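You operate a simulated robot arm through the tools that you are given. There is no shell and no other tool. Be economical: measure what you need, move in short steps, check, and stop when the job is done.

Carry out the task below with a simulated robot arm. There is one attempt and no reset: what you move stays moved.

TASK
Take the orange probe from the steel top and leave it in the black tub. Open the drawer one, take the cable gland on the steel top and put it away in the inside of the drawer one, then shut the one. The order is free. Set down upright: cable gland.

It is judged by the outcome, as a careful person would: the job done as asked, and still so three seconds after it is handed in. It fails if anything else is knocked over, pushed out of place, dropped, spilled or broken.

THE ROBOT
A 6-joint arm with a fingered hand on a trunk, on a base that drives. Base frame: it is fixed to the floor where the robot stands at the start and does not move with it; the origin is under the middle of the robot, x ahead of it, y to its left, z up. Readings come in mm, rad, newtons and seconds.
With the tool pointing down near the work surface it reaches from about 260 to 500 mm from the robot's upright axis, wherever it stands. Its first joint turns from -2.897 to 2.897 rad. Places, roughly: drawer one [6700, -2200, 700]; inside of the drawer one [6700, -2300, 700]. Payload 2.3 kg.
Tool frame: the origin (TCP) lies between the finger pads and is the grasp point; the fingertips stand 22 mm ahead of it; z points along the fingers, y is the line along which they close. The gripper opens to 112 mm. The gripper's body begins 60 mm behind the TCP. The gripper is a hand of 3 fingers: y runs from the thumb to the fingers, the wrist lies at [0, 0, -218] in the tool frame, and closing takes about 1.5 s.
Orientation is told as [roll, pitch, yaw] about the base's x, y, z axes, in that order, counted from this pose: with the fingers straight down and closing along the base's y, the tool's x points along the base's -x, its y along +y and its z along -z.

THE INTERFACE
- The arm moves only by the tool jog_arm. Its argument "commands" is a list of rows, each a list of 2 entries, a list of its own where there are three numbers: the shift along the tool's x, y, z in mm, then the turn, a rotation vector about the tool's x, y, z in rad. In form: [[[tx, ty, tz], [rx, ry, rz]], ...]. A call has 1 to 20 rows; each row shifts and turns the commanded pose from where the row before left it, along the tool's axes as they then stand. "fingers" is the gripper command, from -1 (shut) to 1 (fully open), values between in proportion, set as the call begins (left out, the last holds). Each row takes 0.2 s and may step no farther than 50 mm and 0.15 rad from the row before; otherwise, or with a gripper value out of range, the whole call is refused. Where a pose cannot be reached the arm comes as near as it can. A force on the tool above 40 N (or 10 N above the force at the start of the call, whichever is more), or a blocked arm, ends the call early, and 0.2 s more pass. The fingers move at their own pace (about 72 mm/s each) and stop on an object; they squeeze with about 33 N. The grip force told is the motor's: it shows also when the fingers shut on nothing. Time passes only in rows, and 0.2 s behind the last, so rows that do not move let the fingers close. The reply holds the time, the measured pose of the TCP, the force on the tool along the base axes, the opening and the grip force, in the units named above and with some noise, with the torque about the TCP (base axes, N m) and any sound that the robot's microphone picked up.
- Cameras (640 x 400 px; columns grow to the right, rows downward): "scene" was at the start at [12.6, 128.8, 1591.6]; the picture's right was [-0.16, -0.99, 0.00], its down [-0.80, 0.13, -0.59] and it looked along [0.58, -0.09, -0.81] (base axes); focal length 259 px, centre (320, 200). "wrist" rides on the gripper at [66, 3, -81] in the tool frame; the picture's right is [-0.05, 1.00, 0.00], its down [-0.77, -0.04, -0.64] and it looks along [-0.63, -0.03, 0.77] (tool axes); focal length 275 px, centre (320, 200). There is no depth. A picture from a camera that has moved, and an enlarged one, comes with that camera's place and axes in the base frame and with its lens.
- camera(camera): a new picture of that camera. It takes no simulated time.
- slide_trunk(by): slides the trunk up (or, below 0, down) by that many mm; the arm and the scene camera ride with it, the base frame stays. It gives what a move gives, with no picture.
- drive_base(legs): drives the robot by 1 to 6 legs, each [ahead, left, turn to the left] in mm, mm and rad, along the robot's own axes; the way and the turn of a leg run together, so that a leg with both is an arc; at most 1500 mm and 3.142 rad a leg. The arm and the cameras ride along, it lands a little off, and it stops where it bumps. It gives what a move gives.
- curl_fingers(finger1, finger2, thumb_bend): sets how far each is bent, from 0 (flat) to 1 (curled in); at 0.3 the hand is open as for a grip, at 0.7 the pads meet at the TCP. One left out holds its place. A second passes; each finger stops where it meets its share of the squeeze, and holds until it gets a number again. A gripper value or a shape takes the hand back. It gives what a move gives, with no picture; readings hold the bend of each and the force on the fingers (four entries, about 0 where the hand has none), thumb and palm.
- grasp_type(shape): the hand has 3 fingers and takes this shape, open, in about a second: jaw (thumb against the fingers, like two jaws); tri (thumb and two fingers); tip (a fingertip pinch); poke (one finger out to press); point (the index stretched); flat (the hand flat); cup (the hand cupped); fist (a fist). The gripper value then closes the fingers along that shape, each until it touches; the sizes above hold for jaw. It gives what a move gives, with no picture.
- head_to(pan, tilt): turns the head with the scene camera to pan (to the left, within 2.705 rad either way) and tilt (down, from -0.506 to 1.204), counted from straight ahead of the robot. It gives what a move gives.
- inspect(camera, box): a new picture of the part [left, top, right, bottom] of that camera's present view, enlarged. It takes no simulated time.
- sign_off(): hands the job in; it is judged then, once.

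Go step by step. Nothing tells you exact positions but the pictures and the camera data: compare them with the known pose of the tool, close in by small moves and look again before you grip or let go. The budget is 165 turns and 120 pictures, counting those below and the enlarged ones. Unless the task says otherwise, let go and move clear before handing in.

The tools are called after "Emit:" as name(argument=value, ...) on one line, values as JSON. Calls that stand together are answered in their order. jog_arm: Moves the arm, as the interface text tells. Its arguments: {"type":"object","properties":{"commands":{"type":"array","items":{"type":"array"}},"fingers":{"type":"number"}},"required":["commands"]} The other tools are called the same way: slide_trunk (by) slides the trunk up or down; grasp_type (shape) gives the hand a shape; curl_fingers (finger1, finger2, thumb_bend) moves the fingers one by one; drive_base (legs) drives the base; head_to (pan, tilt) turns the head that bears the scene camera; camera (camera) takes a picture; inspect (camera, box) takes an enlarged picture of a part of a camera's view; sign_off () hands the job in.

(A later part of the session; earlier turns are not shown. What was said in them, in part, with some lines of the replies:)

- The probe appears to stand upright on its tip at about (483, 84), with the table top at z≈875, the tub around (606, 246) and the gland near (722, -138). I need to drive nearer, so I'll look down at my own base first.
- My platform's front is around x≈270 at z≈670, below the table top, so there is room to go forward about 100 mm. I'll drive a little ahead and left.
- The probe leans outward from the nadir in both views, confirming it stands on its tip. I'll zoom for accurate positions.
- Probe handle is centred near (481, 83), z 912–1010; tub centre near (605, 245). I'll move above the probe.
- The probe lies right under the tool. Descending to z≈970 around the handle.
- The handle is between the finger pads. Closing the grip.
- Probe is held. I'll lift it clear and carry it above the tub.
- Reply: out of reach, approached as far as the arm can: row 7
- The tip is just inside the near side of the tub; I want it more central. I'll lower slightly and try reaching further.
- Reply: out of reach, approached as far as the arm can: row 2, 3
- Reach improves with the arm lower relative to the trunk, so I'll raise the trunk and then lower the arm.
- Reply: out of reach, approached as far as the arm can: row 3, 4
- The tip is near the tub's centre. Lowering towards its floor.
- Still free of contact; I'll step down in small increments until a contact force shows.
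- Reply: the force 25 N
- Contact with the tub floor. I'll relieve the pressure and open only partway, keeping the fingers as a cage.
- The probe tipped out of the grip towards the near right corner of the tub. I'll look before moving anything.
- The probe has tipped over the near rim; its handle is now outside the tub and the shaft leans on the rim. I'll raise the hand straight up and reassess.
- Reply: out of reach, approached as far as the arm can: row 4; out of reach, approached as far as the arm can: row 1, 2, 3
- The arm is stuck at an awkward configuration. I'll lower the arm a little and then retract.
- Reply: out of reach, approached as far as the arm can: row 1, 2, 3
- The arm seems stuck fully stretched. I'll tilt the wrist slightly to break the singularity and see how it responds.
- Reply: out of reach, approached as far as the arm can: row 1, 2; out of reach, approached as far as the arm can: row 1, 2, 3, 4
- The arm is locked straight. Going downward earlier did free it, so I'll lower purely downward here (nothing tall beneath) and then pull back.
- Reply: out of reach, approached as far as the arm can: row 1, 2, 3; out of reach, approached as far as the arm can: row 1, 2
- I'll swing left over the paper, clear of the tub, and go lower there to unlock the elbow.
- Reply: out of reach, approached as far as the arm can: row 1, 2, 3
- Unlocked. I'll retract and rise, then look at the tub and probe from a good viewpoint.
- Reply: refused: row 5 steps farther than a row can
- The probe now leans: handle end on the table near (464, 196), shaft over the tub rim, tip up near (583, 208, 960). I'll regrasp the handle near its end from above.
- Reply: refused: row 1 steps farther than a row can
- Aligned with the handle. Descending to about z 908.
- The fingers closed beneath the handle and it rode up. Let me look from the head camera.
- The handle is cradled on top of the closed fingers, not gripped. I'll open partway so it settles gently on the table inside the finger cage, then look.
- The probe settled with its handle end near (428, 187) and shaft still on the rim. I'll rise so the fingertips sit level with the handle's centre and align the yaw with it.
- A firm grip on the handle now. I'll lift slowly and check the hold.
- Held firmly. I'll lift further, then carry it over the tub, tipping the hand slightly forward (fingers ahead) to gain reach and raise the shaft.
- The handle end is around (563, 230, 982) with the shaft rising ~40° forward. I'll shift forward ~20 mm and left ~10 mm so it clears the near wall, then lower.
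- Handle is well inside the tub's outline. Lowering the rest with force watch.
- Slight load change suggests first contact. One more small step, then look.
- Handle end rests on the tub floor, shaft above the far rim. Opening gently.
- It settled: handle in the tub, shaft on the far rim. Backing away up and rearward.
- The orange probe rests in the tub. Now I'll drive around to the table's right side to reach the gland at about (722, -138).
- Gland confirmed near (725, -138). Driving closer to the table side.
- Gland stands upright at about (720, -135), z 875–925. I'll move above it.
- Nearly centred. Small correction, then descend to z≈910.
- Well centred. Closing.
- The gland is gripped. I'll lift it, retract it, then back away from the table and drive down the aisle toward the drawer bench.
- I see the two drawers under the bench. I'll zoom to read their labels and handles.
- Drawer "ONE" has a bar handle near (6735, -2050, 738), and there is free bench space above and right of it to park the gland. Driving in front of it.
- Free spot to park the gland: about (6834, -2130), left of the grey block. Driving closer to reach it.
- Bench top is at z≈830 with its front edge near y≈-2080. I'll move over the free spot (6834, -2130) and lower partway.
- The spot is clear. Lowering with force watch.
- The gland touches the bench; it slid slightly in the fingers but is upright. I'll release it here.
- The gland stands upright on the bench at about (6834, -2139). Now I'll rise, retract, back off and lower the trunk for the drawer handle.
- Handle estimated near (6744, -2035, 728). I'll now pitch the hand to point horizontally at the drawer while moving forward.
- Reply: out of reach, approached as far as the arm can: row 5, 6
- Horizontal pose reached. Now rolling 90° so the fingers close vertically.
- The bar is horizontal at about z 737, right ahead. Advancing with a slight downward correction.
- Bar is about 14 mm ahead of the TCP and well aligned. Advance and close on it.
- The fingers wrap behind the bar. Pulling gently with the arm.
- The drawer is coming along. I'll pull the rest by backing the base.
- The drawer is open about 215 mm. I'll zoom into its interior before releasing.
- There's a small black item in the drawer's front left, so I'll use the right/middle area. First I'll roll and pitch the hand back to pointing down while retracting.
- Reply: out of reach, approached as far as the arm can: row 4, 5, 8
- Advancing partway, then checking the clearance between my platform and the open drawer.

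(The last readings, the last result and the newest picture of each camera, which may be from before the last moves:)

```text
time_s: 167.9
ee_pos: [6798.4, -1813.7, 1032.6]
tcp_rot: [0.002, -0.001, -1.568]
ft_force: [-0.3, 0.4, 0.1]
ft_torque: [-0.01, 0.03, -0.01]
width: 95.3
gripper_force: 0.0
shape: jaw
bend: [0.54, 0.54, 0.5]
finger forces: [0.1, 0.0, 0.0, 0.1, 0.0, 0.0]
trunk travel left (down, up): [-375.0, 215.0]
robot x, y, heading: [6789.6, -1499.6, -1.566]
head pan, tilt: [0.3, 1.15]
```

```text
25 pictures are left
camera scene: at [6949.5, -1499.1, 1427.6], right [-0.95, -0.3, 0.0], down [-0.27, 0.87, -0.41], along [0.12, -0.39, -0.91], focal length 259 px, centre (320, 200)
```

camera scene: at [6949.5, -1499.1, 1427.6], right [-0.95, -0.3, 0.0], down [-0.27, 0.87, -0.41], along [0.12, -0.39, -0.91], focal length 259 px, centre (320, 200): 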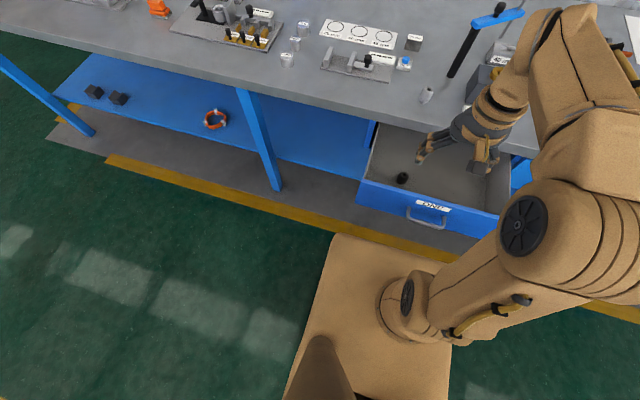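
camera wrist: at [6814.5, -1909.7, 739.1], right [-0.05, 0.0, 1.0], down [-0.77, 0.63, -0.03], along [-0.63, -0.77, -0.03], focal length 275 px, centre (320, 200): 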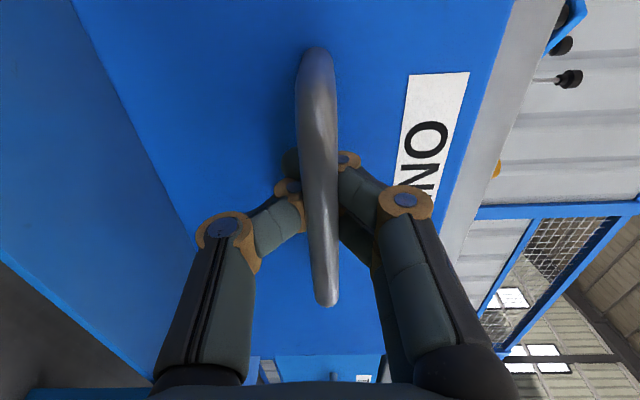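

My platform may be at drawer height, so I must not drive under the open drawer. I'll instead approach the gland from the left of the drawer, beyond its edge (x≈6940).

Emit:
drive_base(legs=[[-60, 0, -0.005], [0, 380, 0]])

Emit:
slide_trunk(by=75)

Emit:
head_to(pan=-0.3, tilt=1.0)

Emit:
camera(camera="scene")

```text
time_s: 170.8
ee_pos: [7176.7, -1749.3, 1032.1]
tcp_rot: [0.002, -0.002, -1.555]
ft_force: [0.0, 0.2, 1.0]
ft_torque: [0.0, 0.02, 0.01]
width: 95.0
gripper_force: 0.0
shape: jaw
bend: [0.54, 0.54, 0.5]
finger forces: [0.0, 0.1, 0.0, 0.0, 0.0, 0.0]
trunk travel left (down, up): [-375.0, 215.0]
robot x, y, heading: [7165.4, -1439.6, -1.556]
head pan, tilt: [0.3, 1.15]
```

```text
time_s: 171.9
ee_pos: [7177.5, -1749.1, 1106.6]
tcp_rot: [0.002, -0.002, -1.555]
ft_force: [-0.3, 0.5, 0.0]
ft_torque: [0.01, 0.02, 0.04]
width: 95.2
gripper_force: 0.1
shape: jaw
bend: [0.54, 0.54, 0.5]
finger forces: [0.0, 0.0, 0.1, 0.1, 0.0, 0.0]
trunk travel left (down, up): [-450.0, 140.0]
robot x, y, heading: [7166.0, -1441.5, -1.553]
head pan, tilt: [0.3, 1.15]
```

```text
time_s: 172.9
ee_pos: [7177.2, -1749.5, 1106.4]
tcp_rot: [0.002, -0.002, -1.557]
ft_force: [1.0, -0.1, -0.3]
ft_torque: [0.0, 0.02, 0.01]
width: 95.1
gripper_force: 0.0
shape: jaw
bend: [0.54, 0.54, 0.5]
finger forces: [0.0, 0.0, 0.1, 0.0, 0.1, 0.0]
trunk travel left (down, up): [-450.0, 140.0]
robot x, y, heading: [7164.8, -1441.2, -1.556]
head pan, tilt: [-0.3, 1.0]
```

```text
24 pictures are left
camera scene: at [7286.2, -1442.8, 1512.2], right [-0.96, 0.28, 0.0], down [0.23, 0.81, -0.54], along [-0.15, -0.52, -0.84], focal length 259 px, centre (320, 200)
```

scene: 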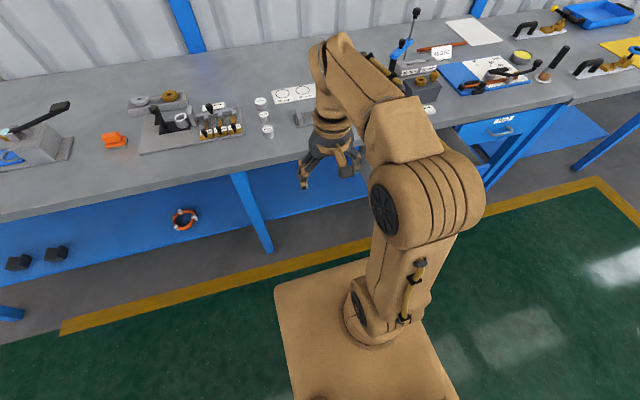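

The margin to the drawer's left edge is about 35 mm. Driving straight ahead now.

Emit:
drive_base(legs=[[355, 0, 0]])

Emit:
head_to(pan=-0.5, tilt=0.9)

Emit:
camera(camera="scene")

```text
time_s: 175.3
ee_pos: [7185.3, -2111.8, 1106.3]
tcp_rot: [0.003, -0.002, -1.552]
ft_force: [0.5, -0.1, 0.2]
ft_torque: [0.01, -0.01, 0.0]
width: 94.9
gripper_force: 0.0
shape: jaw
bend: [0.54, 0.54, 0.5]
finger forces: [0.0, 0.1, 0.0, 0.0, 0.0, 0.0]
trunk travel left (down, up): [-450.0, 140.0]
robot x, y, heading: [7174.0, -1803.0, -1.554]
head pan, tilt: [-0.3, 1.0]
```

```text
time_s: 176.0
ee_pos: [7185.1, -2111.8, 1107.1]
tcp_rot: [0.002, -0.003, -1.553]
ft_force: [-0.7, 0.5, -0.1]
ft_torque: [-0.01, 0.01, -0.02]
width: 94.9
gripper_force: 0.1
shape: jaw
bend: [0.54, 0.54, 0.5]
finger forces: [0.0, 0.0, 0.1, 0.0, 0.0, 0.1]
trunk travel left (down, up): [-450.0, 140.0]
robot x, y, heading: [7177.2, -1800.9, -1.55]
head pan, tilt: [-0.499, 0.901]
```

```text
23 pictures are left
camera scene: at [7277.6, -1804.5, 1519.5], right [-0.89, 0.46, 0.0], down [0.36, 0.7, -0.62], along [-0.29, -0.55, -0.78], focal length 259 px, centre (320, 200)
```

scene: 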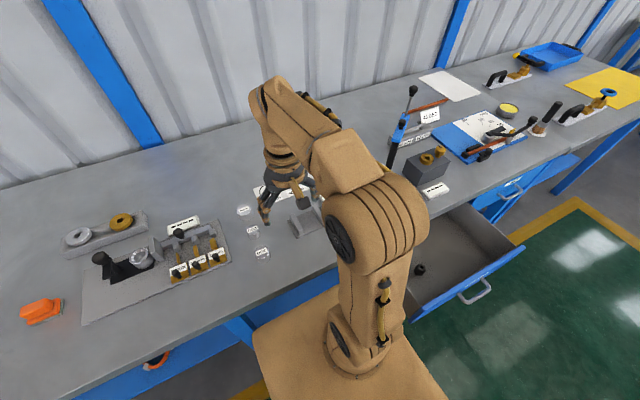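

All clear. Swinging the hand over to above the gland.

Emit:
jog_arm(commands=[[[-2.6, -44, 0], [0, 0, 0]], [[-2.6, -44, 0], [0, 0, 0]], [[-2.6, -44, 0], [0, 0, 0]], [[-2.6, -44, 0], [0, 0, 0]], [[-2.6, -44, 0], [0, 0, 0]], [[-2.6, -44, 0], [0, 0, 0]], [[-2.6, -44, 0], [0, 0, 0]], [[-2.6, -43, 0], [0, 0, 0]], [[0, 0, 45], [0, 0, 0]], [[0, 0, 45], [0, 0, 0]], [[0, 0, 0], [0, 0, 0]]], fingers=0.5)

Emit:
camera(camera="wrist")

```text
time_s: 178.4
ee_pos: [6895.3, -2120.5, 967.1]
tcp_rot: [0.002, -0.002, -1.552]
ft_force: [-0.5, 0.2, -0.5]
ft_torque: [-0.02, -0.01, 0.01]
width: 84.0
gripper_force: 0.1
shape: jaw
bend: [0.63, 0.63, 0.6]
finger forces: [0.0, 0.0, 0.0, 0.1, 0.0, 0.1]
out of reach, approached as far as the arm can: row 6, 7, 8
trunk travel left (down, up): [-450.0, 140.0]
robot x, y, heading: [7171.7, -1802.7, -1.549]
head pan, tilt: [-0.499, 0.901]
```

```text
22 pictures are left
camera wrist: at [6895.8, -2055.9, 1045.8], right [1.0, -0.03, 0.0], down [-0.02, -0.77, 0.64], along [-0.02, -0.64, -0.77], focal length 275 px, centre (320, 200)
```

wrist: 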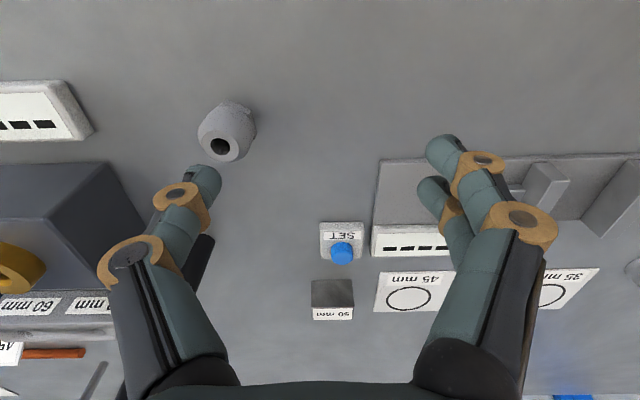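

Gland is at (6831, -2138), 64 mm further right. Moving over it.

Emit:
jog_arm(commands=[[[-5, -22, 0], [0, 0, 0]], [[-5, -21, 0], [0, 0, 0]], [[-6, -21, 0], [0, 0, 0]], [[0, 0, 0], [0, 0, 0]]])

Emit:
camera(camera="wrist")

```text
time_s: 179.4
ee_pos: [6840.5, -2133.8, 961.5]
tcp_rot: [-0.001, -0.002, -1.556]
ft_force: [-0.2, -0.5, 0.1]
ft_torque: [-0.03, -0.02, 0.03]
width: 84.3
gripper_force: 0.0
shape: jaw
bend: [0.63, 0.63, 0.6]
finger forces: [0.0, 0.0, 0.0, 0.1, 0.1, 0.0]
out of reach, approached as far as the arm can: row 3
trunk travel left (down, up): [-450.0, 140.0]
robot x, y, heading: [7173.3, -1801.9, -1.55]
head pan, tilt: [-0.499, 0.901]
```

```text
21 pictures are left
camera wrist: at [6842.1, -2068.1, 1039.9], right [1.0, -0.03, 0.0], down [-0.02, -0.77, 0.64], along [-0.02, -0.64, -0.77], focal length 275 px, centre (320, 200)
```

wrist: 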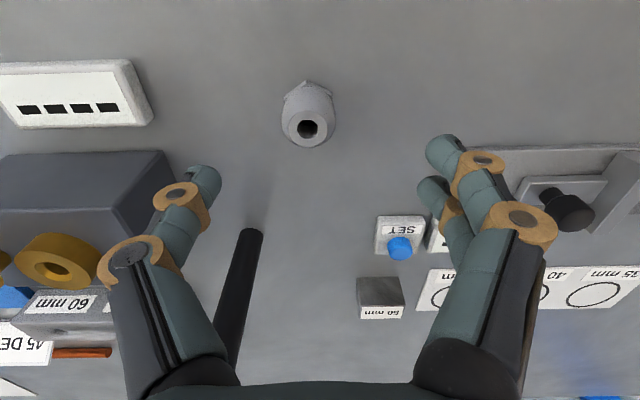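

Emit:
jog_arm(commands=[[[0, 0, 25], [0, 0, 0]], [[-1, -4, 20], [0, 0, 0]], [[-1, -4, 15], [0, 0, 0]], [[0, 0, 12], [0, 0, 0]], [[0, 0, 8], [0, 0, 0]], [[0, 0, 0], [0, 0, 0]]])

Emit:
camera(camera="wrist")

```text
time_s: 180.8
ee_pos: [6832.8, -2136.7, 882.2]
tcp_rot: [0.001, -0.001, -1.554]
ft_force: [-1.0, 0.2, -0.8]
ft_torque: [0.02, 0.01, 0.0]
width: 84.3
gripper_force: 0.1
shape: jaw
bend: [0.63, 0.63, 0.6]
finger forces: [0.0, 0.0, 0.1, 0.1, 0.1, 0.0]
trunk travel left (down, up): [-450.0, 140.0]
robot x, y, heading: [7174.0, -1801.5, -1.55]
head pan, tilt: [-0.499, 0.901]
```

```text
20 pictures are left
camera wrist: at [6833.5, -2071.5, 960.6], right [1.0, -0.03, 0.0], down [-0.02, -0.77, 0.64], along [-0.02, -0.64, -0.77], focal length 275 px, centre (320, 200)
```

wrist: 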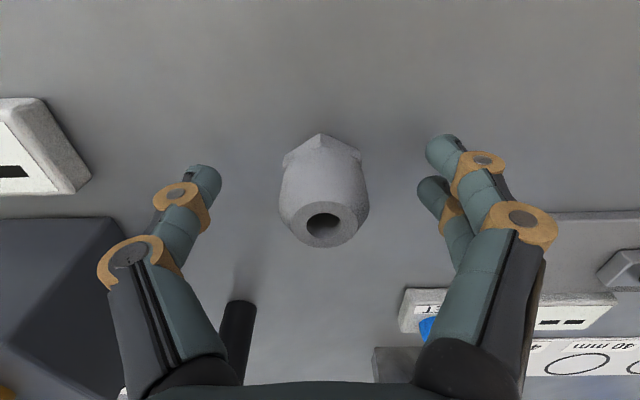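

Emit:
jog_arm(commands=[[[0, 0, 3], [0, 0, 0]], [[0, 0, 0], [0, 0, 0]], [[0, 0, 0], [0, 0, 0]], [[0, 0, 0], [0, 0, 0]], [[0, 0, 0], [0, 0, 0]], [[0, 0, 0], [0, 0, 0]], [[0, 0, 0], [0, 0, 0]]], fingers=-1)

Emit:
jog_arm(commands=[[[0, 0, -20], [0, 0, 0]], [[0, 0, -30], [0, 0, 0]], [[5, 10, -30], [0, 0, 0]], [[0, 0, 0], [0, 0, 0]]])

Emit:
camera(camera="wrist")

```text
time_s: 182.4
ee_pos: [6831.7, -2136.1, 878.8]
tcp_rot: [0.002, -0.001, -1.556]
ft_force: [0.4, 0.3, 1.1]
ft_torque: [0.01, 0.03, -0.01]
width: 22.4
gripper_force: 32.7
shape: jaw
bend: [0.74, 0.73, 0.71]
finger forces: [17.3, 16.6, 0.0, 0.0, 28.1, 0.0]
trunk travel left (down, up): [-450.0, 140.0]
robot x, y, heading: [7173.5, -1796.8, -1.552]
head pan, tilt: [-0.499, 0.901]
```

```text
time_s: 183.4
ee_pos: [6844.2, -2128.0, 959.3]
tcp_rot: [0.003, -0.002, -1.553]
ft_force: [-0.5, 0.4, 1.0]
ft_torque: [0.03, 0.03, -0.03]
width: 22.0
gripper_force: 32.6
shape: jaw
bend: [0.74, 0.73, 0.71]
finger forces: [16.8, 16.1, 0.1, 0.1, 27.3, 0.1]
trunk travel left (down, up): [-450.0, 140.0]
robot x, y, heading: [7174.8, -1798.2, -1.551]
head pan, tilt: [-0.499, 0.901]
```

```text
19 pictures are left
camera wrist: at [6844.9, -2063.4, 1038.0], right [1.0, -0.03, 0.0], down [-0.02, -0.77, 0.64], along [-0.02, -0.64, -0.77], focal length 275 px, centre (320, 200)
```

wrist: 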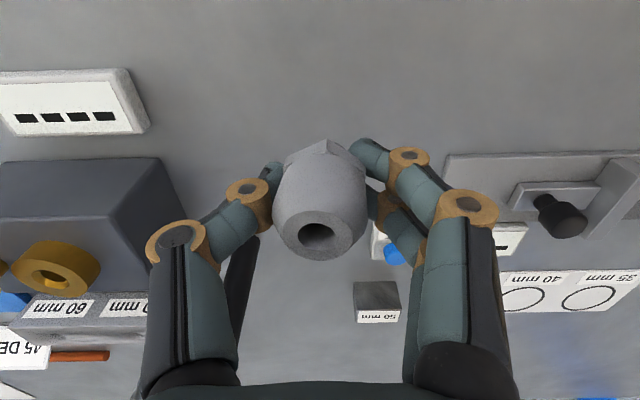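

Held upright. I'll swing back in front of the robot, rising as I go, then reverse out.

Emit:
jog_arm(commands=[[[10, 25, -15], [0, 0, 0]], [[10, 35, -20], [0, 0, 0]], [[5, 40, -20], [0, 0, 0]], [[5, 40, -20], [0, 0, 0]], [[0, 44, -15], [0, 0, 0]], [[0, 44, -15], [0, 0, 0]], [[0, 44, 0], [0, 0, 0]], [[0, 44, 0], [0, 0, 0]], [[0, 0, 0], [0, 0, 0]]])

Emit:
drive_base(legs=[[-360, 0, -0.015], [0, -460, 0]])

Emit:
slide_trunk(by=-190)

Emit:
head_to(pan=0.0, tilt=0.9)

Emit:
camera(camera="scene")

```text
time_s: 185.4
ee_pos: [7156.0, -2091.2, 1065.5]
tcp_rot: [0.002, -0.002, -1.555]
ft_force: [0.8, -0.3, -0.9]
ft_torque: [0.01, 0.02, 0.01]
width: 20.6
gripper_force: 32.7
shape: jaw
bend: [0.74, 0.74, 0.72]
finger forces: [16.4, 14.2, 0.0, 0.1, 28.5, 0.0]
trunk travel left (down, up): [-450.0, 140.0]
robot x, y, heading: [7172.7, -1798.4, -1.554]
head pan, tilt: [-0.499, 0.901]
```

```text
time_s: 190.0
ee_pos: [6694.8, -1736.1, 1065.0]
tcp_rot: [0.003, -0.003, -1.574]
ft_force: [-0.3, 0.5, -0.4]
ft_torque: [-0.04, 0.02, 0.0]
width: 20.6
gripper_force: 32.7
shape: jaw
bend: [0.74, 0.74, 0.72]
finger forces: [16.5, 14.3, 0.0, 0.0, 28.4, 0.0]
trunk travel left (down, up): [-450.0, 140.0]
robot x, y, heading: [6719.7, -1447.7, -1.572]
head pan, tilt: [-0.499, 0.901]
```

```text
time_s: 192.1
ee_pos: [6696.6, -1736.6, 875.5]
tcp_rot: [0.003, -0.003, -1.575]
ft_force: [-0.5, -0.1, -0.9]
ft_torque: [-0.01, 0.0, 0.01]
width: 20.9
gripper_force: 33.3
shape: jaw
bend: [0.74, 0.74, 0.72]
finger forces: [16.5, 14.2, 0.1, 0.0, 28.5, 0.0]
trunk travel left (down, up): [-260.0, 330.0]
robot x, y, heading: [6720.3, -1444.7, -1.572]
head pan, tilt: [-0.499, 0.901]
```

```text
time_s: 193.0
ee_pos: [6694.4, -1735.5, 874.4]
tcp_rot: [0.002, -0.001, -1.577]
ft_force: [0.0, 0.1, -0.5]
ft_torque: [0.01, -0.02, 0.03]
width: 20.9
gripper_force: 33.0
shape: jaw
bend: [0.74, 0.74, 0.72]
finger forces: [16.5, 14.2, 0.0, 0.1, 28.4, 0.0]
trunk travel left (down, up): [-260.0, 330.0]
robot x, y, heading: [6714.5, -1443.8, -1.573]
head pan, tilt: [0.0, 0.901]
```

```text
18 pictures are left
camera scene: at [6859.3, -1462.0, 1329.5], right [-1.0, 0.0, 0.0], down [0.0, 0.78, -0.62], along [0.0, -0.62, -0.78], focal length 259 px, centre (320, 200)
```

scene: 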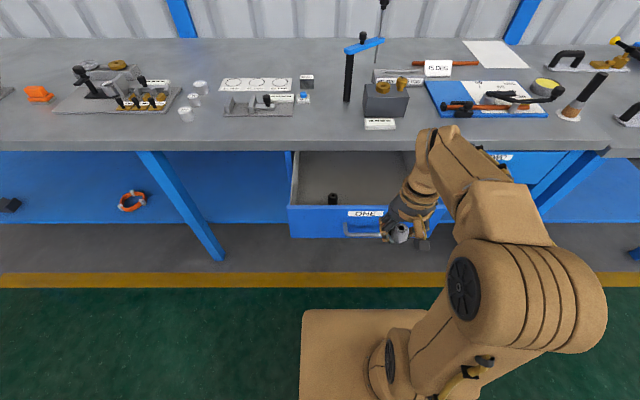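

Emit:
drive_base(legs=[[85, 0, 0]])

Emit:
camera(camera="wrist")

```text
time_s: 194.1
ee_pos: [6695.3, -1822.8, 874.2]
tcp_rot: [0.002, -0.001, -1.577]
ft_force: [-0.5, 0.1, -1.1]
ft_torque: [0.0, 0.0, 0.0]
width: 20.6
gripper_force: 32.9
shape: jaw
bend: [0.74, 0.74, 0.72]
finger forces: [16.5, 14.2, 0.0, 0.0, 28.5, 0.0]
trunk travel left (down, up): [-260.0, 330.0]
robot x, y, heading: [6719.7, -1531.2, -1.575]
head pan, tilt: [0.0, 0.901]
```

```text
17 pictures are left
camera wrist: at [6697.4, -1757.5, 953.6], right [1.0, -0.05, 0.0], down [-0.04, -0.77, 0.64], along [-0.03, -0.64, -0.77], focal length 275 px, centre (320, 200)
```

wrist: 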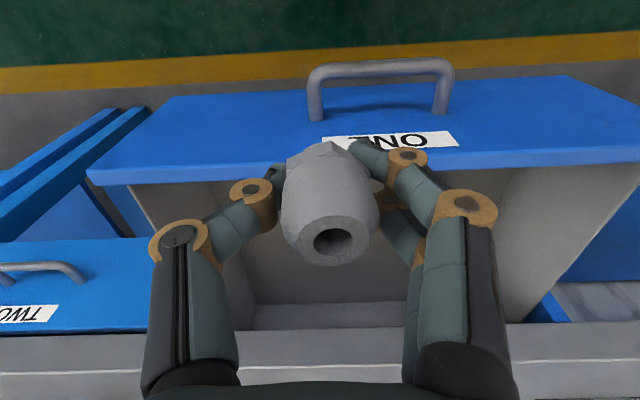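

The gland sits slightly tilted in the grip but fine. Moving over the drawer interior at about (6680, -1978).

Emit:
jog_arm(commands=[[[-35, -4, -10], [0, 0, 0]], [[-40, -4, 0], [0, 0, 0]], [[-40, -4, 0], [0, 0, 0]], [[-40, -3, 0], [0, 0, 0]], [[0, 0, 0], [0, 0, 0]]])

Emit:
camera(camera="wrist")

Emit:
inspect(camera="scene", box=[270, 110, 470, 235])

```text
time_s: 195.3
ee_pos: [6682.4, -1978.1, 883.8]
tcp_rot: [0.001, -0.002, -1.576]
ft_force: [-0.4, 0.7, -0.6]
ft_torque: [0.0, -0.03, -0.02]
width: 20.8
gripper_force: 32.9
shape: jaw
bend: [0.74, 0.74, 0.72]
finger forces: [16.5, 14.5, 0.0, 0.1, 28.5, 0.0]
trunk travel left (down, up): [-260.0, 330.0]
robot x, y, heading: [6719.7, -1533.8, -1.572]
head pan, tilt: [0.0, 0.901]
```

```text
16 pictures are left
camera wrist: at [6684.7, -1912.5, 962.7], right [1.0, -0.05, 0.0], down [-0.04, -0.77, 0.64], along [-0.03, -0.64, -0.77], focal length 275 px, centre (320, 200)
```

wrist: 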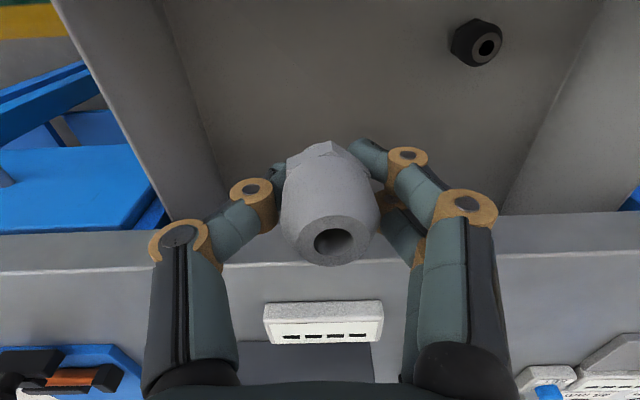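

```text
3.20 times, centred on (370, 172) of scene
camera zoom: at [6859.1, -1548.4, 1329.5], right [-1.0, 0.0, 0.0], down [0.0, 0.78, -0.62], along [0.0, -0.62, -0.78], focal length 830 px, centre (160, 288)
```

zoom: 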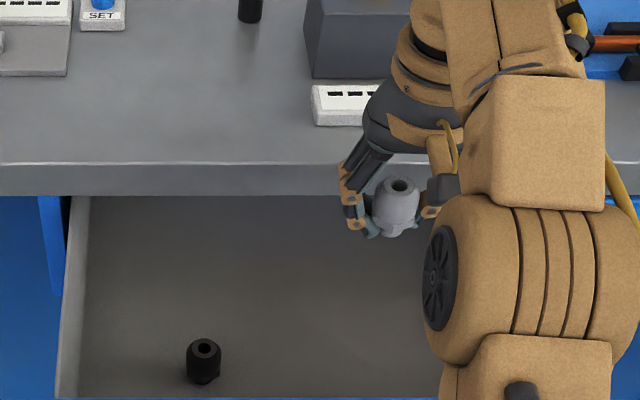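

Clear floor beneath. Lowering most of the way.

Emit:
jog_arm(commands=[[[0, 0, 40], [0, 0, 0]], [[0, 0, 40], [0, 0, 0]], [[0, 0, 40], [0, 0, 0]], [[0, 0, 30], [0, 0, 0]], [[0, 0, 0], [0, 0, 0]]])

Emit:
camera(camera="wrist")

Emit:
inspect(camera="scene", box=[270, 110, 470, 235])

```text
time_s: 196.5
ee_pos: [6682.9, -1979.4, 735.6]
tcp_rot: [0.002, -0.002, -1.577]
ft_force: [1.1, 0.2, 0.5]
ft_torque: [0.02, 0.0, -0.01]
width: 20.3
gripper_force: 32.9
shape: jaw
bend: [0.74, 0.74, 0.72]
finger forces: [16.6, 14.5, 0.0, 0.0, 28.2, 0.1]
trunk travel left (down, up): [-260.0, 330.0]
robot x, y, heading: [6719.2, -1533.5, -1.572]
head pan, tilt: [0.0, 0.901]
```

```text
14 pictures are left
camera wrist: at [6684.9, -1914.7, 813.6], right [1.0, -0.05, 0.0], down [-0.04, -0.77, 0.64], along [-0.03, -0.64, -0.77], focal length 275 px, centre (320, 200)
```

wrist: 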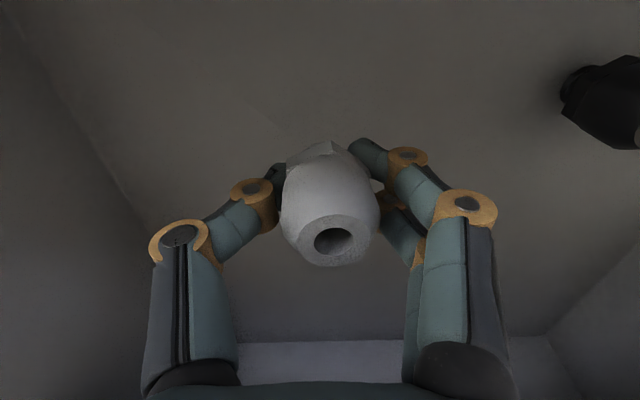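

```text
3.20 times, centred on (370, 172) of scene
camera zoom: at [6859.1, -1548.4, 1329.5], right [-1.0, 0.0, 0.0], down [0.0, 0.78, -0.62], along [0.0, -0.62, -0.78], focal length 830 px, centre (160, 288)
```

zoom: 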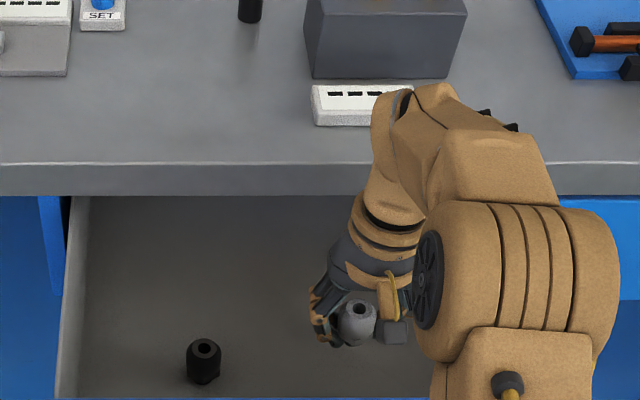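

Emit:
jog_arm(commands=[[[0, 0, 15], [0, 0, 0]], [[0, 0, 8], [0, 0, 0]], [[0, 0, 0], [0, 0, 0]]])

Emit:
jog_arm(commands=[[[0, 0, 4], [0, 0, 0]], [[0, 0, 0], [0, 0, 0]]])

Emit:
jog_arm(commands=[[[0, 0, 3], [0, 0, 0]], [[0, 0, 0], [0, 0, 0]]])

Emit:
jog_arm(commands=[[[0, 0, 3], [0, 0, 0]], [[0, 0, 0], [0, 0, 0]]])

```text
time_s: 197.3
ee_pos: [6680.8, -1977.5, 714.6]
tcp_rot: [0.0, -0.003, -1.578]
ft_force: [-0.6, -0.4, -0.5]
ft_torque: [0.03, 0.0, 0.03]
width: 20.5
gripper_force: 32.9
shape: jaw
bend: [0.74, 0.74, 0.72]
finger forces: [16.6, 14.4, 0.0, 0.0, 28.2, 0.0]
trunk travel left (down, up): [-260.0, 330.0]
robot x, y, heading: [6719.8, -1529.8, -1.576]
head pan, tilt: [0.0, 0.901]
```

```text
time_s: 197.9
ee_pos: [6681.3, -1978.0, 709.5]
tcp_rot: [0.001, 0.0, -1.579]
ft_force: [-0.2, 0.2, -0.5]
ft_torque: [0.02, 0.02, 0.0]
width: 20.4
gripper_force: 33.0
shape: jaw
bend: [0.74, 0.74, 0.72]
finger forces: [16.6, 14.6, 0.0, 0.0, 28.2, 0.0]
trunk travel left (down, up): [-260.0, 330.0]
robot x, y, heading: [6716.8, -1533.8, -1.571]
head pan, tilt: [0.0, 0.901]
```

```text
time_s: 198.5
ee_pos: [6679.6, -1978.7, 705.2]
tcp_rot: [0.004, -0.003, -1.577]
ft_force: [0.0, 0.4, -0.7]
ft_torque: [-0.02, -0.03, -0.05]
width: 20.2
gripper_force: 32.9
shape: jaw
bend: [0.74, 0.74, 0.72]
finger forces: [16.6, 14.4, 0.0, 0.1, 28.1, 0.0]
trunk travel left (down, up): [-260.0, 330.0]
robot x, y, heading: [6718.6, -1531.1, -1.576]
head pan, tilt: [0.0, 0.901]
```

```text
time_s: 199.1
ee_pos: [6679.9, -1978.2, 702.0]
tcp_rot: [0.0, -0.001, -1.575]
ft_force: [0.9, -1.1, -1.0]
ft_torque: [0.01, -0.01, -0.01]
width: 20.5
gripper_force: 33.2
shape: jaw
bend: [0.74, 0.74, 0.72]
finger forces: [16.6, 14.5, 0.1, 0.0, 28.2, 0.0]
trunk travel left (down, up): [-260.0, 330.0]
robot x, y, heading: [6717.7, -1534.7, -1.578]
head pan, tilt: [0.0, 0.901]
```

Emit:
jog_arm(commands=[[[0, 0, 3], [0, 0, 0]], [[0, 0, 0], [0, 0, 0]]])

Emit:
jog_arm(commands=[[[0, 0, 3], [0, 0, 0]], [[0, 0, 0], [0, 0, 0]]])

Emit:
jog_arm(commands=[[[0, 0, 2], [0, 0, 0]], [[0, 0, 0], [0, 0, 0]]])

Emit:
camera(camera="wrist")

```text
time_s: 199.7
ee_pos: [6678.7, -1977.0, 698.1]
tcp_rot: [0.002, -0.002, -1.578]
ft_force: [0.8, -0.2, -0.3]
ft_torque: [-0.01, 0.0, 0.04]
width: 20.6
gripper_force: 32.9
shape: jaw
bend: [0.74, 0.74, 0.72]
finger forces: [16.7, 14.6, 0.0, 0.0, 28.1, 0.1]
trunk travel left (down, up): [-260.0, 330.0]
robot x, y, heading: [6719.7, -1532.0, -1.571]
head pan, tilt: [0.0, 0.901]
```

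```text
time_s: 200.3
ee_pos: [6679.2, -1978.1, 697.2]
tcp_rot: [0.001, -0.001, -1.576]
ft_force: [0.1, 0.7, -1.1]
ft_torque: [0.0, -0.03, -0.03]
width: 20.5
gripper_force: 32.5
shape: jaw
bend: [0.74, 0.74, 0.72]
finger forces: [16.6, 14.5, 0.0, 0.0, 28.1, 0.0]
trunk travel left (down, up): [-260.0, 330.0]
robot x, y, heading: [6718.3, -1534.3, -1.572]
head pan, tilt: [0.0, 0.901]
```

```text
time_s: 200.9
ee_pos: [6679.0, -1977.7, 694.9]
tcp_rot: [0.002, -0.002, -1.576]
ft_force: [0.3, 0.5, -0.4]
ft_torque: [0.01, 0.0, 0.01]
width: 20.4
gripper_force: 32.6
shape: jaw
bend: [0.74, 0.74, 0.72]
finger forces: [16.7, 14.5, 0.0, 0.0, 28.1, 0.0]
trunk travel left (down, up): [-260.0, 330.0]
robot x, y, heading: [6717.2, -1532.4, -1.574]
head pan, tilt: [0.0, 0.901]
```

```text
12 pictures are left
camera wrist: at [6681.4, -1912.6, 773.5], right [1.0, -0.05, 0.0], down [-0.04, -0.77, 0.64], along [-0.03, -0.64, -0.77], focal length 275 px, centre (320, 200)
```

wrist: 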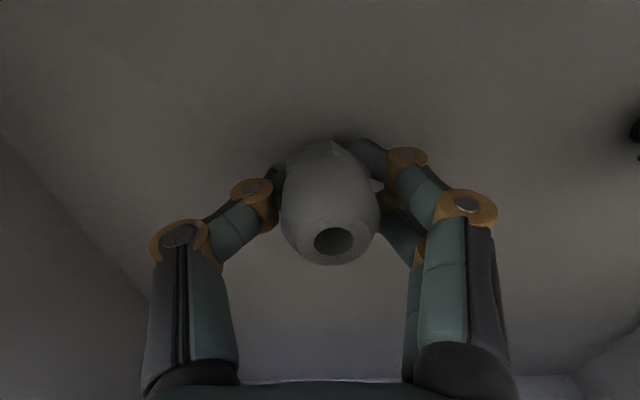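

Emit:
jog_arm(commands=[[[0, 0, 3], [0, 0, 0]], [[0, 0, 0], [0, 0, 0]]])

Emit:
jog_arm(commands=[[[0, 0, 2.5], [0, 0, 0]], [[0, 0, 0], [0, 0, 0]]])

Emit:
jog_arm(commands=[[[0, 0, 2.5], [0, 0, 0]], [[0, 0, 0], [0, 0, 0]]])

```text
time_s: 201.5
ee_pos: [6680.5, -1977.5, 691.3]
tcp_rot: [0.001, -0.001, -1.577]
ft_force: [0.4, 0.0, -0.4]
ft_torque: [-0.03, -0.01, 0.0]
width: 20.5
gripper_force: 33.0
shape: jaw
bend: [0.74, 0.74, 0.72]
finger forces: [16.6, 14.4, 0.1, 0.0, 28.1, 0.1]
trunk travel left (down, up): [-260.0, 330.0]
robot x, y, heading: [6721.7, -1532.6, -1.571]
head pan, tilt: [0.0, 0.901]
```

```text
time_s: 202.1
ee_pos: [6679.1, -1977.2, 689.8]
tcp_rot: [0.001, -0.002, -1.578]
ft_force: [0.2, -0.8, 6.9]
ft_torque: [0.02, -0.09, 0.0]
width: 20.6
gripper_force: 33.0
shape: jaw
bend: [0.74, 0.74, 0.72]
finger forces: [16.5, 14.7, 0.0, 0.0, 29.5, 0.0]
trunk travel left (down, up): [-260.0, 330.0]
robot x, y, heading: [6718.7, -1535.1, -1.574]
head pan, tilt: [0.0, 0.901]
```

```text
time_s: 202.7
ee_pos: [6678.8, -1975.9, 688.0]
tcp_rot: [0.001, -0.007, -1.576]
ft_force: [-2.3, -1.5, 28.0]
ft_torque: [0.12, -0.03, -0.01]
width: 21.6
gripper_force: 33.0
shape: jaw
bend: [0.75, 0.74, 0.72]
finger forces: [23.2, 15.7, 0.1, 0.0, 43.4, 0.0]
trunk travel left (down, up): [-260.0, 330.0]
robot x, y, heading: [6715.9, -1529.0, -1.575]
head pan, tilt: [0.0, 0.901]
```

Firm contact with the drawer floor. I'll relieve slightly and open partway.

Emit:
jog_arm(commands=[[[0, 0, -2], [0, 0, 0]], [[0, 0, 0], [0, 0, 0]]])

Emit:
jog_arm(commands=[[[0, 0, 0], [0, 0, 0]], [[0, 0, 0], [0, 0, 0]], [[0, 0, 0], [0, 0, 0]], [[0, 0, 0], [0, 0, 0]], [[0, 0, 0], [0, 0, 0]]], fingers=0.3)

Emit:
camera(camera="wrist")

```text
time_s: 203.3
ee_pos: [6680.6, -1975.0, 688.9]
tcp_rot: [0.001, -0.003, -1.58]
ft_force: [-2.5, 1.3, 11.5]
ft_torque: [0.02, -0.07, -0.02]
width: 21.1
gripper_force: 32.6
shape: jaw
bend: [0.75, 0.74, 0.72]
finger forces: [18.7, 14.6, 0.0, 0.0, 35.0, 0.0]
trunk travel left (down, up): [-260.0, 330.0]
robot x, y, heading: [6715.9, -1531.9, -1.574]
head pan, tilt: [0.0, 0.901]
```

```text
time_s: 204.5
ee_pos: [6679.5, -1976.3, 690.1]
tcp_rot: [0.002, -0.006, -1.578]
ft_force: [-5.6, 0.0, 14.9]
ft_torque: [0.04, -0.45, 0.01]
width: 67.0
gripper_force: 0.0
shape: jaw
bend: [0.73, 0.72, 0.67]
finger forces: [7.7, 6.5, 0.0, 0.0, 0.0, 0.0]
trunk travel left (down, up): [-260.0, 330.0]
robot x, y, heading: [6719.2, -1528.9, -1.575]
head pan, tilt: [0.0, 0.901]
```

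```text
11 pictures are left
camera wrist: at [6682.2, -1911.3, 767.7], right [1.0, -0.05, 0.0], down [-0.04, -0.77, 0.64], along [-0.03, -0.64, -0.77], focal length 275 px, centre (320, 200)
```

wrist: 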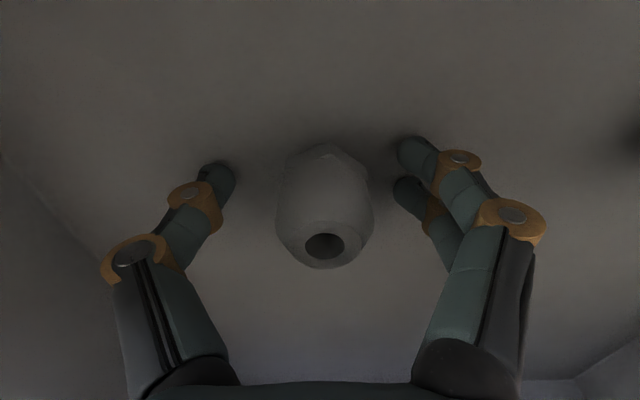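

Gland stands upright in the drawer. Rising straight up and out.

Emit:
jog_arm(commands=[[[0, 0, -15], [0, 0, 0]], [[0, 0, -35], [0, 0, 0]], [[0, 0, -40], [0, 0, 0]], [[0, 0, -40], [0, 0, 0]], [[0, 0, -45], [0, 0, 0]], [[0, 0, -35], [0, 0, 0]], [[40, 0, 0], [0, 0, 0]], [[45, 5, 0], [0, 0, 0]], [[45, 10, 0], [0, 0, 0]], [[40, 10, 0], [0, 0, 0]], [[0, 0, 0], [0, 0, 0]]])

Emit:
inspect(camera="scene", box=[270, 120, 470, 245])

```text
time_s: 206.9
ee_pos: [6705.0, -1805.9, 897.8]
tcp_rot: [0.001, -0.005, -1.577]
ft_force: [0.4, -0.4, -0.1]
ft_torque: [0.0, 0.01, 0.02]
width: 72.5
gripper_force: 0.0
shape: jaw
bend: [0.7, 0.7, 0.67]
finger forces: [0.1, 0.1, 0.0, 0.1, 0.0, 0.1]
trunk travel left (down, up): [-260.0, 330.0]
robot x, y, heading: [6720.0, -1529.4, -1.582]
head pan, tilt: [0.0, 0.901]
```

```text
3.20 times, centred on (370, 182) of scene
camera zoom: at [6859.1, -1548.4, 1329.5], right [-1.0, 0.0, 0.0], down [0.0, 0.78, -0.62], along [0.0, -0.62, -0.78], focal length 830 px, centre (160, 256)
```

zoom: 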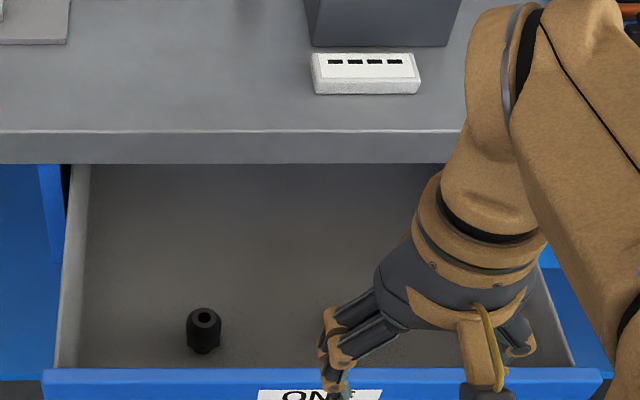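

Only the closing remains. I'll back off, lower the hand, close the fingers and point them forward to push the drawer front above the handle.

Emit:
drive_base(legs=[[-240, 0, 0]])

Emit:
jog_arm(commands=[[[0, 18, 40], [0, 0, 0]], [[0, 18, 40], [0, 0, 0]], [[0, 0, 40], [0, 0, 0]], [[0, 0, 10], [0, 0, 0]], [[0, 0, 0], [0, 0, 0]]], fingers=-1)

Emit:
jog_arm(commands=[[[-18, 0, 0], [0, -0.143, 0]], [[-17.8, 0, 2.6], [0, -0.143, 0]], [[-17.3, 0, 5.1], [0, -0.143, 0]], [[-16.4, 0, 7.5], [0, -0.143, 0]], [[-15.1, 0, 9.7], [0, -0.143, 0]], [[-13.6, 0, 11.8], [0, -0.143, 0]], [[-11.8, 0, 13.6], [0, -0.143, 0]], [[-9.7, 0, 15.1], [0, -0.143, 0]], [[-7.4, 0, 16.4], [0, -0.143, 0]], [[-5, 0, 17.3], [0, -0.143, 0]], [[-2.5, 0, 17.8], [0, -0.14, 0]], [[0, 0, 0], [0, 0, 0]]])

Emit:
camera(camera="scene")

```text
time_s: 208.7
ee_pos: [6707.3, -1561.2, 897.9]
tcp_rot: [0.001, -0.004, -1.569]
ft_force: [-0.2, -0.4, 0.7]
ft_torque: [0.01, 0.0, -0.01]
width: 72.5
gripper_force: 0.0
shape: jaw
bend: [0.7, 0.7, 0.67]
finger forces: [0.1, 0.0, 0.0, 0.1, 0.0, 0.0]
trunk travel left (down, up): [-260.0, 330.0]
robot x, y, heading: [6716.8, -1286.4, -1.564]
head pan, tilt: [0.0, 0.901]
```

```text
time_s: 209.9
ee_pos: [6745.8, -1562.5, 767.4]
tcp_rot: [0.001, -0.001, -1.57]
ft_force: [-0.3, 0.1, -0.3]
ft_torque: [-0.05, 0.01, 0.01]
width: 0.0
gripper_force: 33.4
shape: jaw
bend: [0.69, 0.69, 0.77]
finger forces: [0.0, 0.0, 0.0, 0.1, 0.1, 0.0]
trunk travel left (down, up): [-260.0, 330.0]
robot x, y, heading: [6718.6, -1288.7, -1.565]
head pan, tilt: [0.0, 0.901]
```

```text
time_s: 212.5
ee_pos: [6844.4, -1731.6, 821.7]
tcp_rot: [-0.317, -1.385, -1.297]
ft_force: [0.1, -0.7, 0.1]
ft_torque: [0.01, 0.04, -0.01]
width: 0.1
gripper_force: 32.8
shape: jaw
bend: [0.69, 0.69, 0.77]
finger forces: [0.0, 0.1, 0.0, 0.1, 0.0, 0.1]
out of reach, approached as far as the arm can: row 4, 5, 6, 7, 8, 9, 10, 11
trunk travel left (down, up): [-260.0, 330.0]
robot x, y, heading: [6716.4, -1288.9, -1.567]
head pan, tilt: [0.0, 0.901]
```

```text
9 pictures are left
camera scene: at [6859.1, -1302.6, 1329.5], right [-1.0, -0.01, 0.0], down [0.0, 0.78, -0.62], along [0.0, -0.62, -0.78], focal length 259 px, centre (320, 200)
```

scene: 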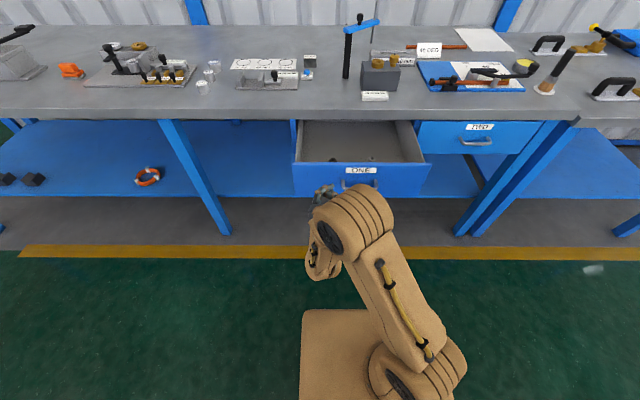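

The hand points forward but ended too high and left. I'll back up a little and correct its position.

Emit:
drive_base(legs=[[-70, 0, 0]])

Emit:
jog_arm(commands=[[[0, 0, 30], [0, 0, 0]], [[0, 0, 30], [0, 0, 0]], [[10, -25, 5], [0, 0, 0]], [[15, -25, 5], [0, 0, 0]], [[15, -25, 0], [0, 0, 0]], [[10, -25, 0], [0, 0, 0]], [[0, 0, 0], [0, 0, 0]]])

Emit:
inspect(camera="scene", box=[270, 100, 470, 225])

```text
time_s: 213.5
ee_pos: [6843.0, -1661.6, 823.6]
tcp_rot: [-0.315, -1.382, -1.298]
ft_force: [-0.1, -0.1, -0.4]
ft_torque: [-0.01, -0.02, -0.01]
width: 0.4
gripper_force: 32.6
shape: jaw
bend: [0.69, 0.69, 0.77]
finger forces: [0.0, 0.1, 0.0, 0.0, 0.1, 0.0]
trunk travel left (down, up): [-260.0, 330.0]
robot x, y, heading: [6715.6, -1212.1, -1.563]
head pan, tilt: [0.0, 0.901]
```

```text
time_s: 215.1
ee_pos: [6848.8, -1720.3, 816.4]
tcp_rot: [-0.315, -1.379, -1.305]
ft_force: [0.3, -0.1, -0.2]
ft_torque: [-0.04, -0.02, 0.0]
width: 0.0
gripper_force: 33.6
shape: jaw
bend: [0.69, 0.69, 0.77]
finger forces: [0.0, 0.0, 0.1, 0.0, 0.0, 0.1]
out of reach, approached as far as the arm can: row 1, 2, 3, 4, 5, 6
trunk travel left (down, up): [-260.0, 330.0]
robot x, y, heading: [6714.6, -1215.0, -1.569]
head pan, tilt: [0.0, 0.901]
```

```text
3.20 times, centred on (370, 162) of scene
camera zoom: at [6858.8, -1231.7, 1329.5], right [-1.0, 0.0, 0.0], down [0.0, 0.78, -0.62], along [0.0, -0.62, -0.78], focal length 830 px, centre (160, 320)
```

zoom: 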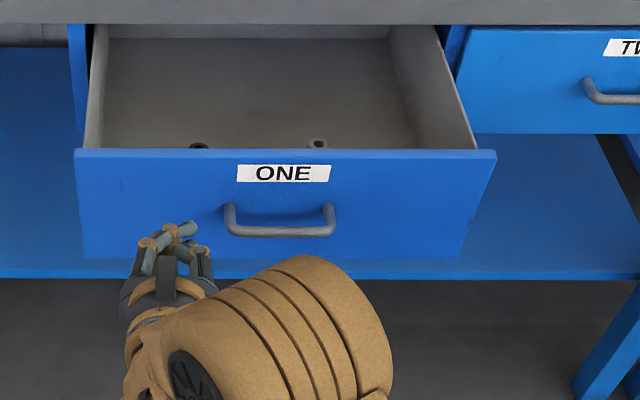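

I'll use the trunk and base instead: lower by 50 mm and shift the base right so the hand faces the drawer's middle.

Emit:
slide_trunk(by=-50)

Emit:
drive_base(legs=[[0, -105, 0], [80, 0, 0]])

Emit:
inspect(camera="scene", box=[220, 120, 420, 245])

```text
time_s: 216.0
ee_pos: [6848.2, -1720.6, 766.8]
tcp_rot: [-0.316, -1.377, -1.307]
ft_force: [0.1, 0.2, 0.1]
ft_torque: [-0.01, -0.01, 0.0]
width: 0.0
gripper_force: 32.8
shape: jaw
bend: [0.69, 0.69, 0.77]
finger forces: [0.0, 0.0, 0.0, 0.0, 0.0, 0.0]
trunk travel left (down, up): [-210.0, 380.0]
robot x, y, heading: [6717.2, -1217.5, -1.565]
head pan, tilt: [0.0, 0.901]
```

```text
time_s: 217.9
ee_pos: [6743.5, -1800.2, 766.3]
tcp_rot: [-0.315, -1.378, -1.306]
ft_force: [0.4, 0.2, -0.1]
ft_torque: [0.01, -0.03, 0.0]
width: 0.1
gripper_force: 32.5
shape: jaw
bend: [0.69, 0.69, 0.77]
finger forces: [0.0, 0.0, 0.1, 0.0, 0.0, 0.0]
trunk travel left (down, up): [-210.0, 380.0]
robot x, y, heading: [6612.7, -1295.1, -1.563]
head pan, tilt: [0.0, 0.901]
```

```text
3.20 times, centred on (320, 182) of scene
camera zoom: at [6755.5, -1311.8, 1279.5], right [-1.0, 0.0, 0.0], down [0.0, 0.78, -0.62], along [0.0, -0.62, -0.78], focal length 830 px, centre (320, 256)
```

zoom: 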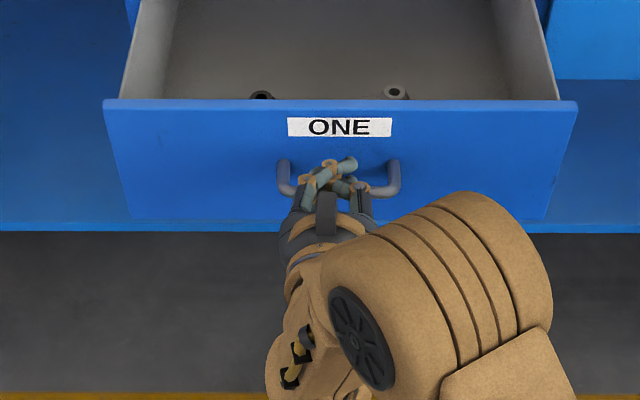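

Hand is centred on the drawer front. Pushing it in by short drives.

Emit:
drive_base(legs=[[60, 0, 0]])

Emit:
drive_base(legs=[[70, 0, 0]])

Emit:
drive_base(legs=[[70, 0, 0]])

Emit:
camera(camera="scene")

```text
time_s: 218.8
ee_pos: [6744.8, -1858.6, 766.9]
tcp_rot: [-0.316, -1.378, -1.305]
ft_force: [0.0, 0.5, -0.2]
ft_torque: [-0.01, 0.0, 0.01]
width: 0.2
gripper_force: 33.1
shape: jaw
bend: [0.69, 0.69, 0.78]
finger forces: [0.1, 0.0, 0.0, 0.0, 0.0, 0.0]
trunk travel left (down, up): [-210.0, 380.0]
robot x, y, heading: [6614.9, -1356.6, -1.563]
head pan, tilt: [0.0, 0.901]
```

```text
time_s: 219.8
ee_pos: [6743.1, -1928.0, 765.9]
tcp_rot: [-0.317, -1.378, -1.306]
ft_force: [0.5, 0.0, 0.8]
ft_torque: [-0.01, 0.02, -0.02]
width: 0.0
gripper_force: 32.6
shape: jaw
bend: [0.69, 0.69, 0.78]
finger forces: [0.0, 0.0, 0.0, 0.0, 0.1, 0.0]
trunk travel left (down, up): [-210.0, 380.0]
robot x, y, heading: [6616.9, -1423.5, -1.566]
head pan, tilt: [0.0, 0.901]
```

```text
time_s: 220.8
ee_pos: [6744.5, -2000.1, 765.6]
tcp_rot: [-0.317, -1.378, -1.307]
ft_force: [0.4, 0.2, 0.0]
ft_torque: [0.01, 0.01, 0.01]
width: 0.1
gripper_force: 33.2
shape: jaw
bend: [0.69, 0.69, 0.78]
finger forces: [0.1, 0.0, 0.0, 0.1, 0.0, 0.0]
trunk travel left (down, up): [-210.0, 380.0]
robot x, y, heading: [6612.0, -1498.1, -1.571]
head pan, tilt: [0.0, 0.901]
```

```text
6 pictures are left
camera scene: at [6756.0, -1511.1, 1279.5], right [-1.0, 0.0, 0.0], down [0.0, 0.78, -0.62], along [0.0, -0.62, -0.78], focal length 259 px, centre (320, 200)
```

scene: 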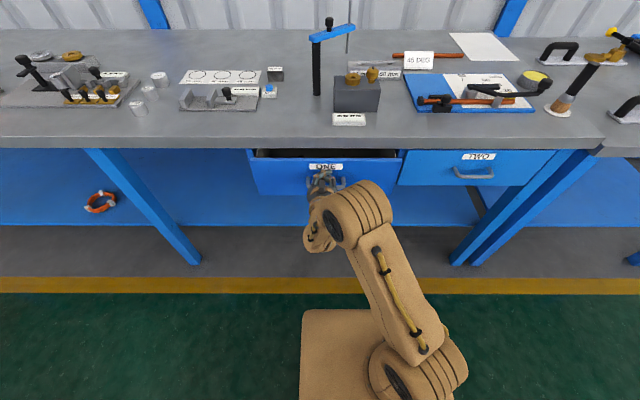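

Nearly shut. A few small pushes more.

Emit:
drive_base(legs=[[25, 0, 0]])

Emit:
drive_base(legs=[[12, 0, 0]])

Emit:
inspect(camera="scene", box=[230, 130, 430, 230])

```text
time_s: 221.7
ee_pos: [6745.2, -2025.3, 765.1]
tcp_rot: [-0.316, -1.378, -1.307]
ft_force: [0.3, 0.6, 0.4]
ft_torque: [0.0, 0.0, 0.0]
width: 0.0
gripper_force: 33.2
shape: jaw
bend: [0.69, 0.69, 0.78]
finger forces: [0.1, 0.1, 0.0, 0.0, 0.1, 0.0]
trunk travel left (down, up): [-210.0, 380.0]
robot x, y, heading: [6616.0, -1516.5, -1.57]
head pan, tilt: [0.0, 0.901]
```

```text
time_s: 222.4
ee_pos: [6745.1, -2037.2, 765.8]
tcp_rot: [-0.317, -1.378, -1.307]
ft_force: [0.4, -1.0, 0.5]
ft_torque: [0.02, 0.04, 0.01]
width: 0.0
gripper_force: 32.9
shape: jaw
bend: [0.69, 0.69, 0.78]
finger forces: [0.0, 0.1, 0.1, 0.0, 0.1, 0.1]
trunk travel left (down, up): [-210.0, 380.0]
robot x, y, heading: [6614.6, -1530.3, -1.566]
head pan, tilt: [0.0, 0.901]
```

```text
3.20 times, centred on (330, 180) of scene
camera zoom: at [6756.1, -1548.0, 1279.5], right [-1.0, 0.0, 0.0], down [0.0, 0.78, -0.62], along [0.0, -0.62, -0.78], focal length 830 px, centre (288, 264)
```

zoom: 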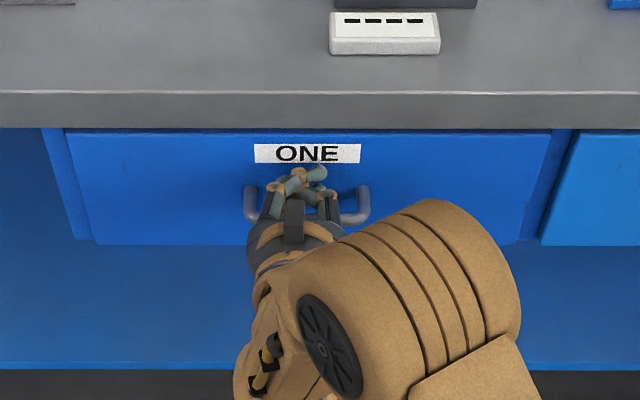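

Emit:
drive_base(legs=[[10, 0, 0]])

Emit:
drive_base(legs=[[8, 0, 0]])

```text
time_s: 223.2
ee_pos: [6744.4, -2046.0, 766.7]
tcp_rot: [-0.316, -1.381, -1.307]
ft_force: [0.7, 2.5, 0.8]
ft_torque: [-0.02, 0.03, -0.02]
width: 0.0
gripper_force: 32.6
shape: jaw
bend: [0.69, 0.7, 0.78]
finger forces: [0.0, 0.1, 0.1, 0.1, 0.0, 0.1]
trunk travel left (down, up): [-210.0, 380.0]
robot x, y, heading: [6616.4, -1543.1, -1.567]
head pan, tilt: [0.0, 0.901]
```

```text
time_s: 223.9
ee_pos: [6746.2, -2051.8, 766.2]
tcp_rot: [-0.327, -1.382, -1.292]
ft_force: [1.7, 34.6, -10.1]
ft_torque: [-0.08, 0.03, -0.05]
width: 0.2
gripper_force: 33.2
shape: jaw
bend: [0.71, 0.73, 0.81]
finger forces: [8.3, 18.7, 0.0, 0.0, 20.3, 0.1]
trunk travel left (down, up): [-210.0, 380.0]
robot x, y, heading: [6615.9, -1548.1, -1.572]
head pan, tilt: [0.0, 0.901]
```

The push force jumped to about 35 N, so the drawer is at its stop. I'll back away and check.

Emit:
drive_base(legs=[[-150, 0, 0]])

Emit:
head_to(pan=0.2, tilt=0.8)

Emit:
inspect(camera="scene", box=[160, 80, 520, 305])

```text
time_s: 225.3
ee_pos: [6744.4, -1904.2, 765.0]
tcp_rot: [-0.32, -1.377, -1.303]
ft_force: [-0.4, -0.4, -0.6]
ft_torque: [0.0, -0.01, -0.01]
width: 0.0
gripper_force: 33.6
shape: jaw
bend: [0.69, 0.7, 0.78]
finger forces: [0.1, 0.0, 0.0, 0.0, 0.0, 0.0]
trunk travel left (down, up): [-210.0, 380.0]
robot x, y, heading: [6614.8, -1399.9, -1.566]
head pan, tilt: [0.0, 0.901]
```

```text
time_s: 226.0
ee_pos: [6744.5, -1903.5, 765.4]
tcp_rot: [-0.318, -1.378, -1.3]
ft_force: [0.3, 0.6, -0.9]
ft_torque: [-0.01, -0.02, -0.06]
width: 0.0
gripper_force: 33.0
shape: jaw
bend: [0.69, 0.7, 0.78]
finger forces: [0.0, 0.0, 0.0, 0.1, 0.1, 0.0]
trunk travel left (down, up): [-210.0, 380.0]
robot x, y, heading: [6614.1, -1398.6, -1.562]
head pan, tilt: [0.201, 0.799]
```

```text
1.78 times, centred on (340, 192) of scene
camera zoom: at [6771.9, -1419.0, 1287.4], right [-0.98, -0.2, 0.0], down [-0.14, 0.7, -0.7], along [0.14, -0.68, -0.72], focal length 461 px, centre (284, 213)
```

zoom: 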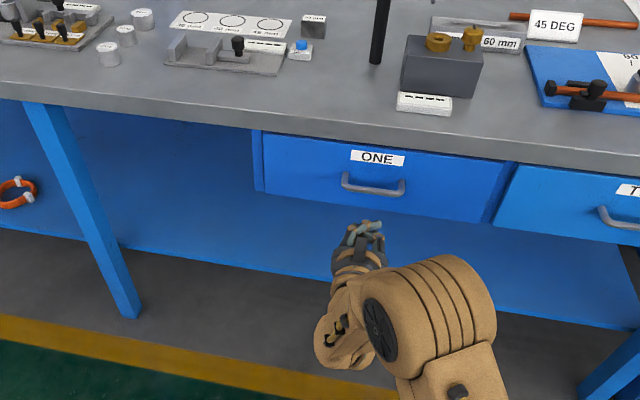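

The drawer is shut flush with drawer two. The gland was upright inside when last visible, the probe is in the tub, and the hand is clear, so I'm handing in.

Emit:
sign_off()

```text
The job is handed in.
```

The orange probe is in the black tub and the cable gland is in drawer one, which is shut, but the probe was dropped once along the way. On my first try at setting it in the tub it tipped over the rim onto the table. I picked it up again, and it now lies with its handle on the tub floor and its shaft resting on the far rim.

The gland was standing upright when I last saw it, just before the drawer was pushed shut. I could not see inside the drawer after that. I parked the gland upright on the bench while I opened the drawer.
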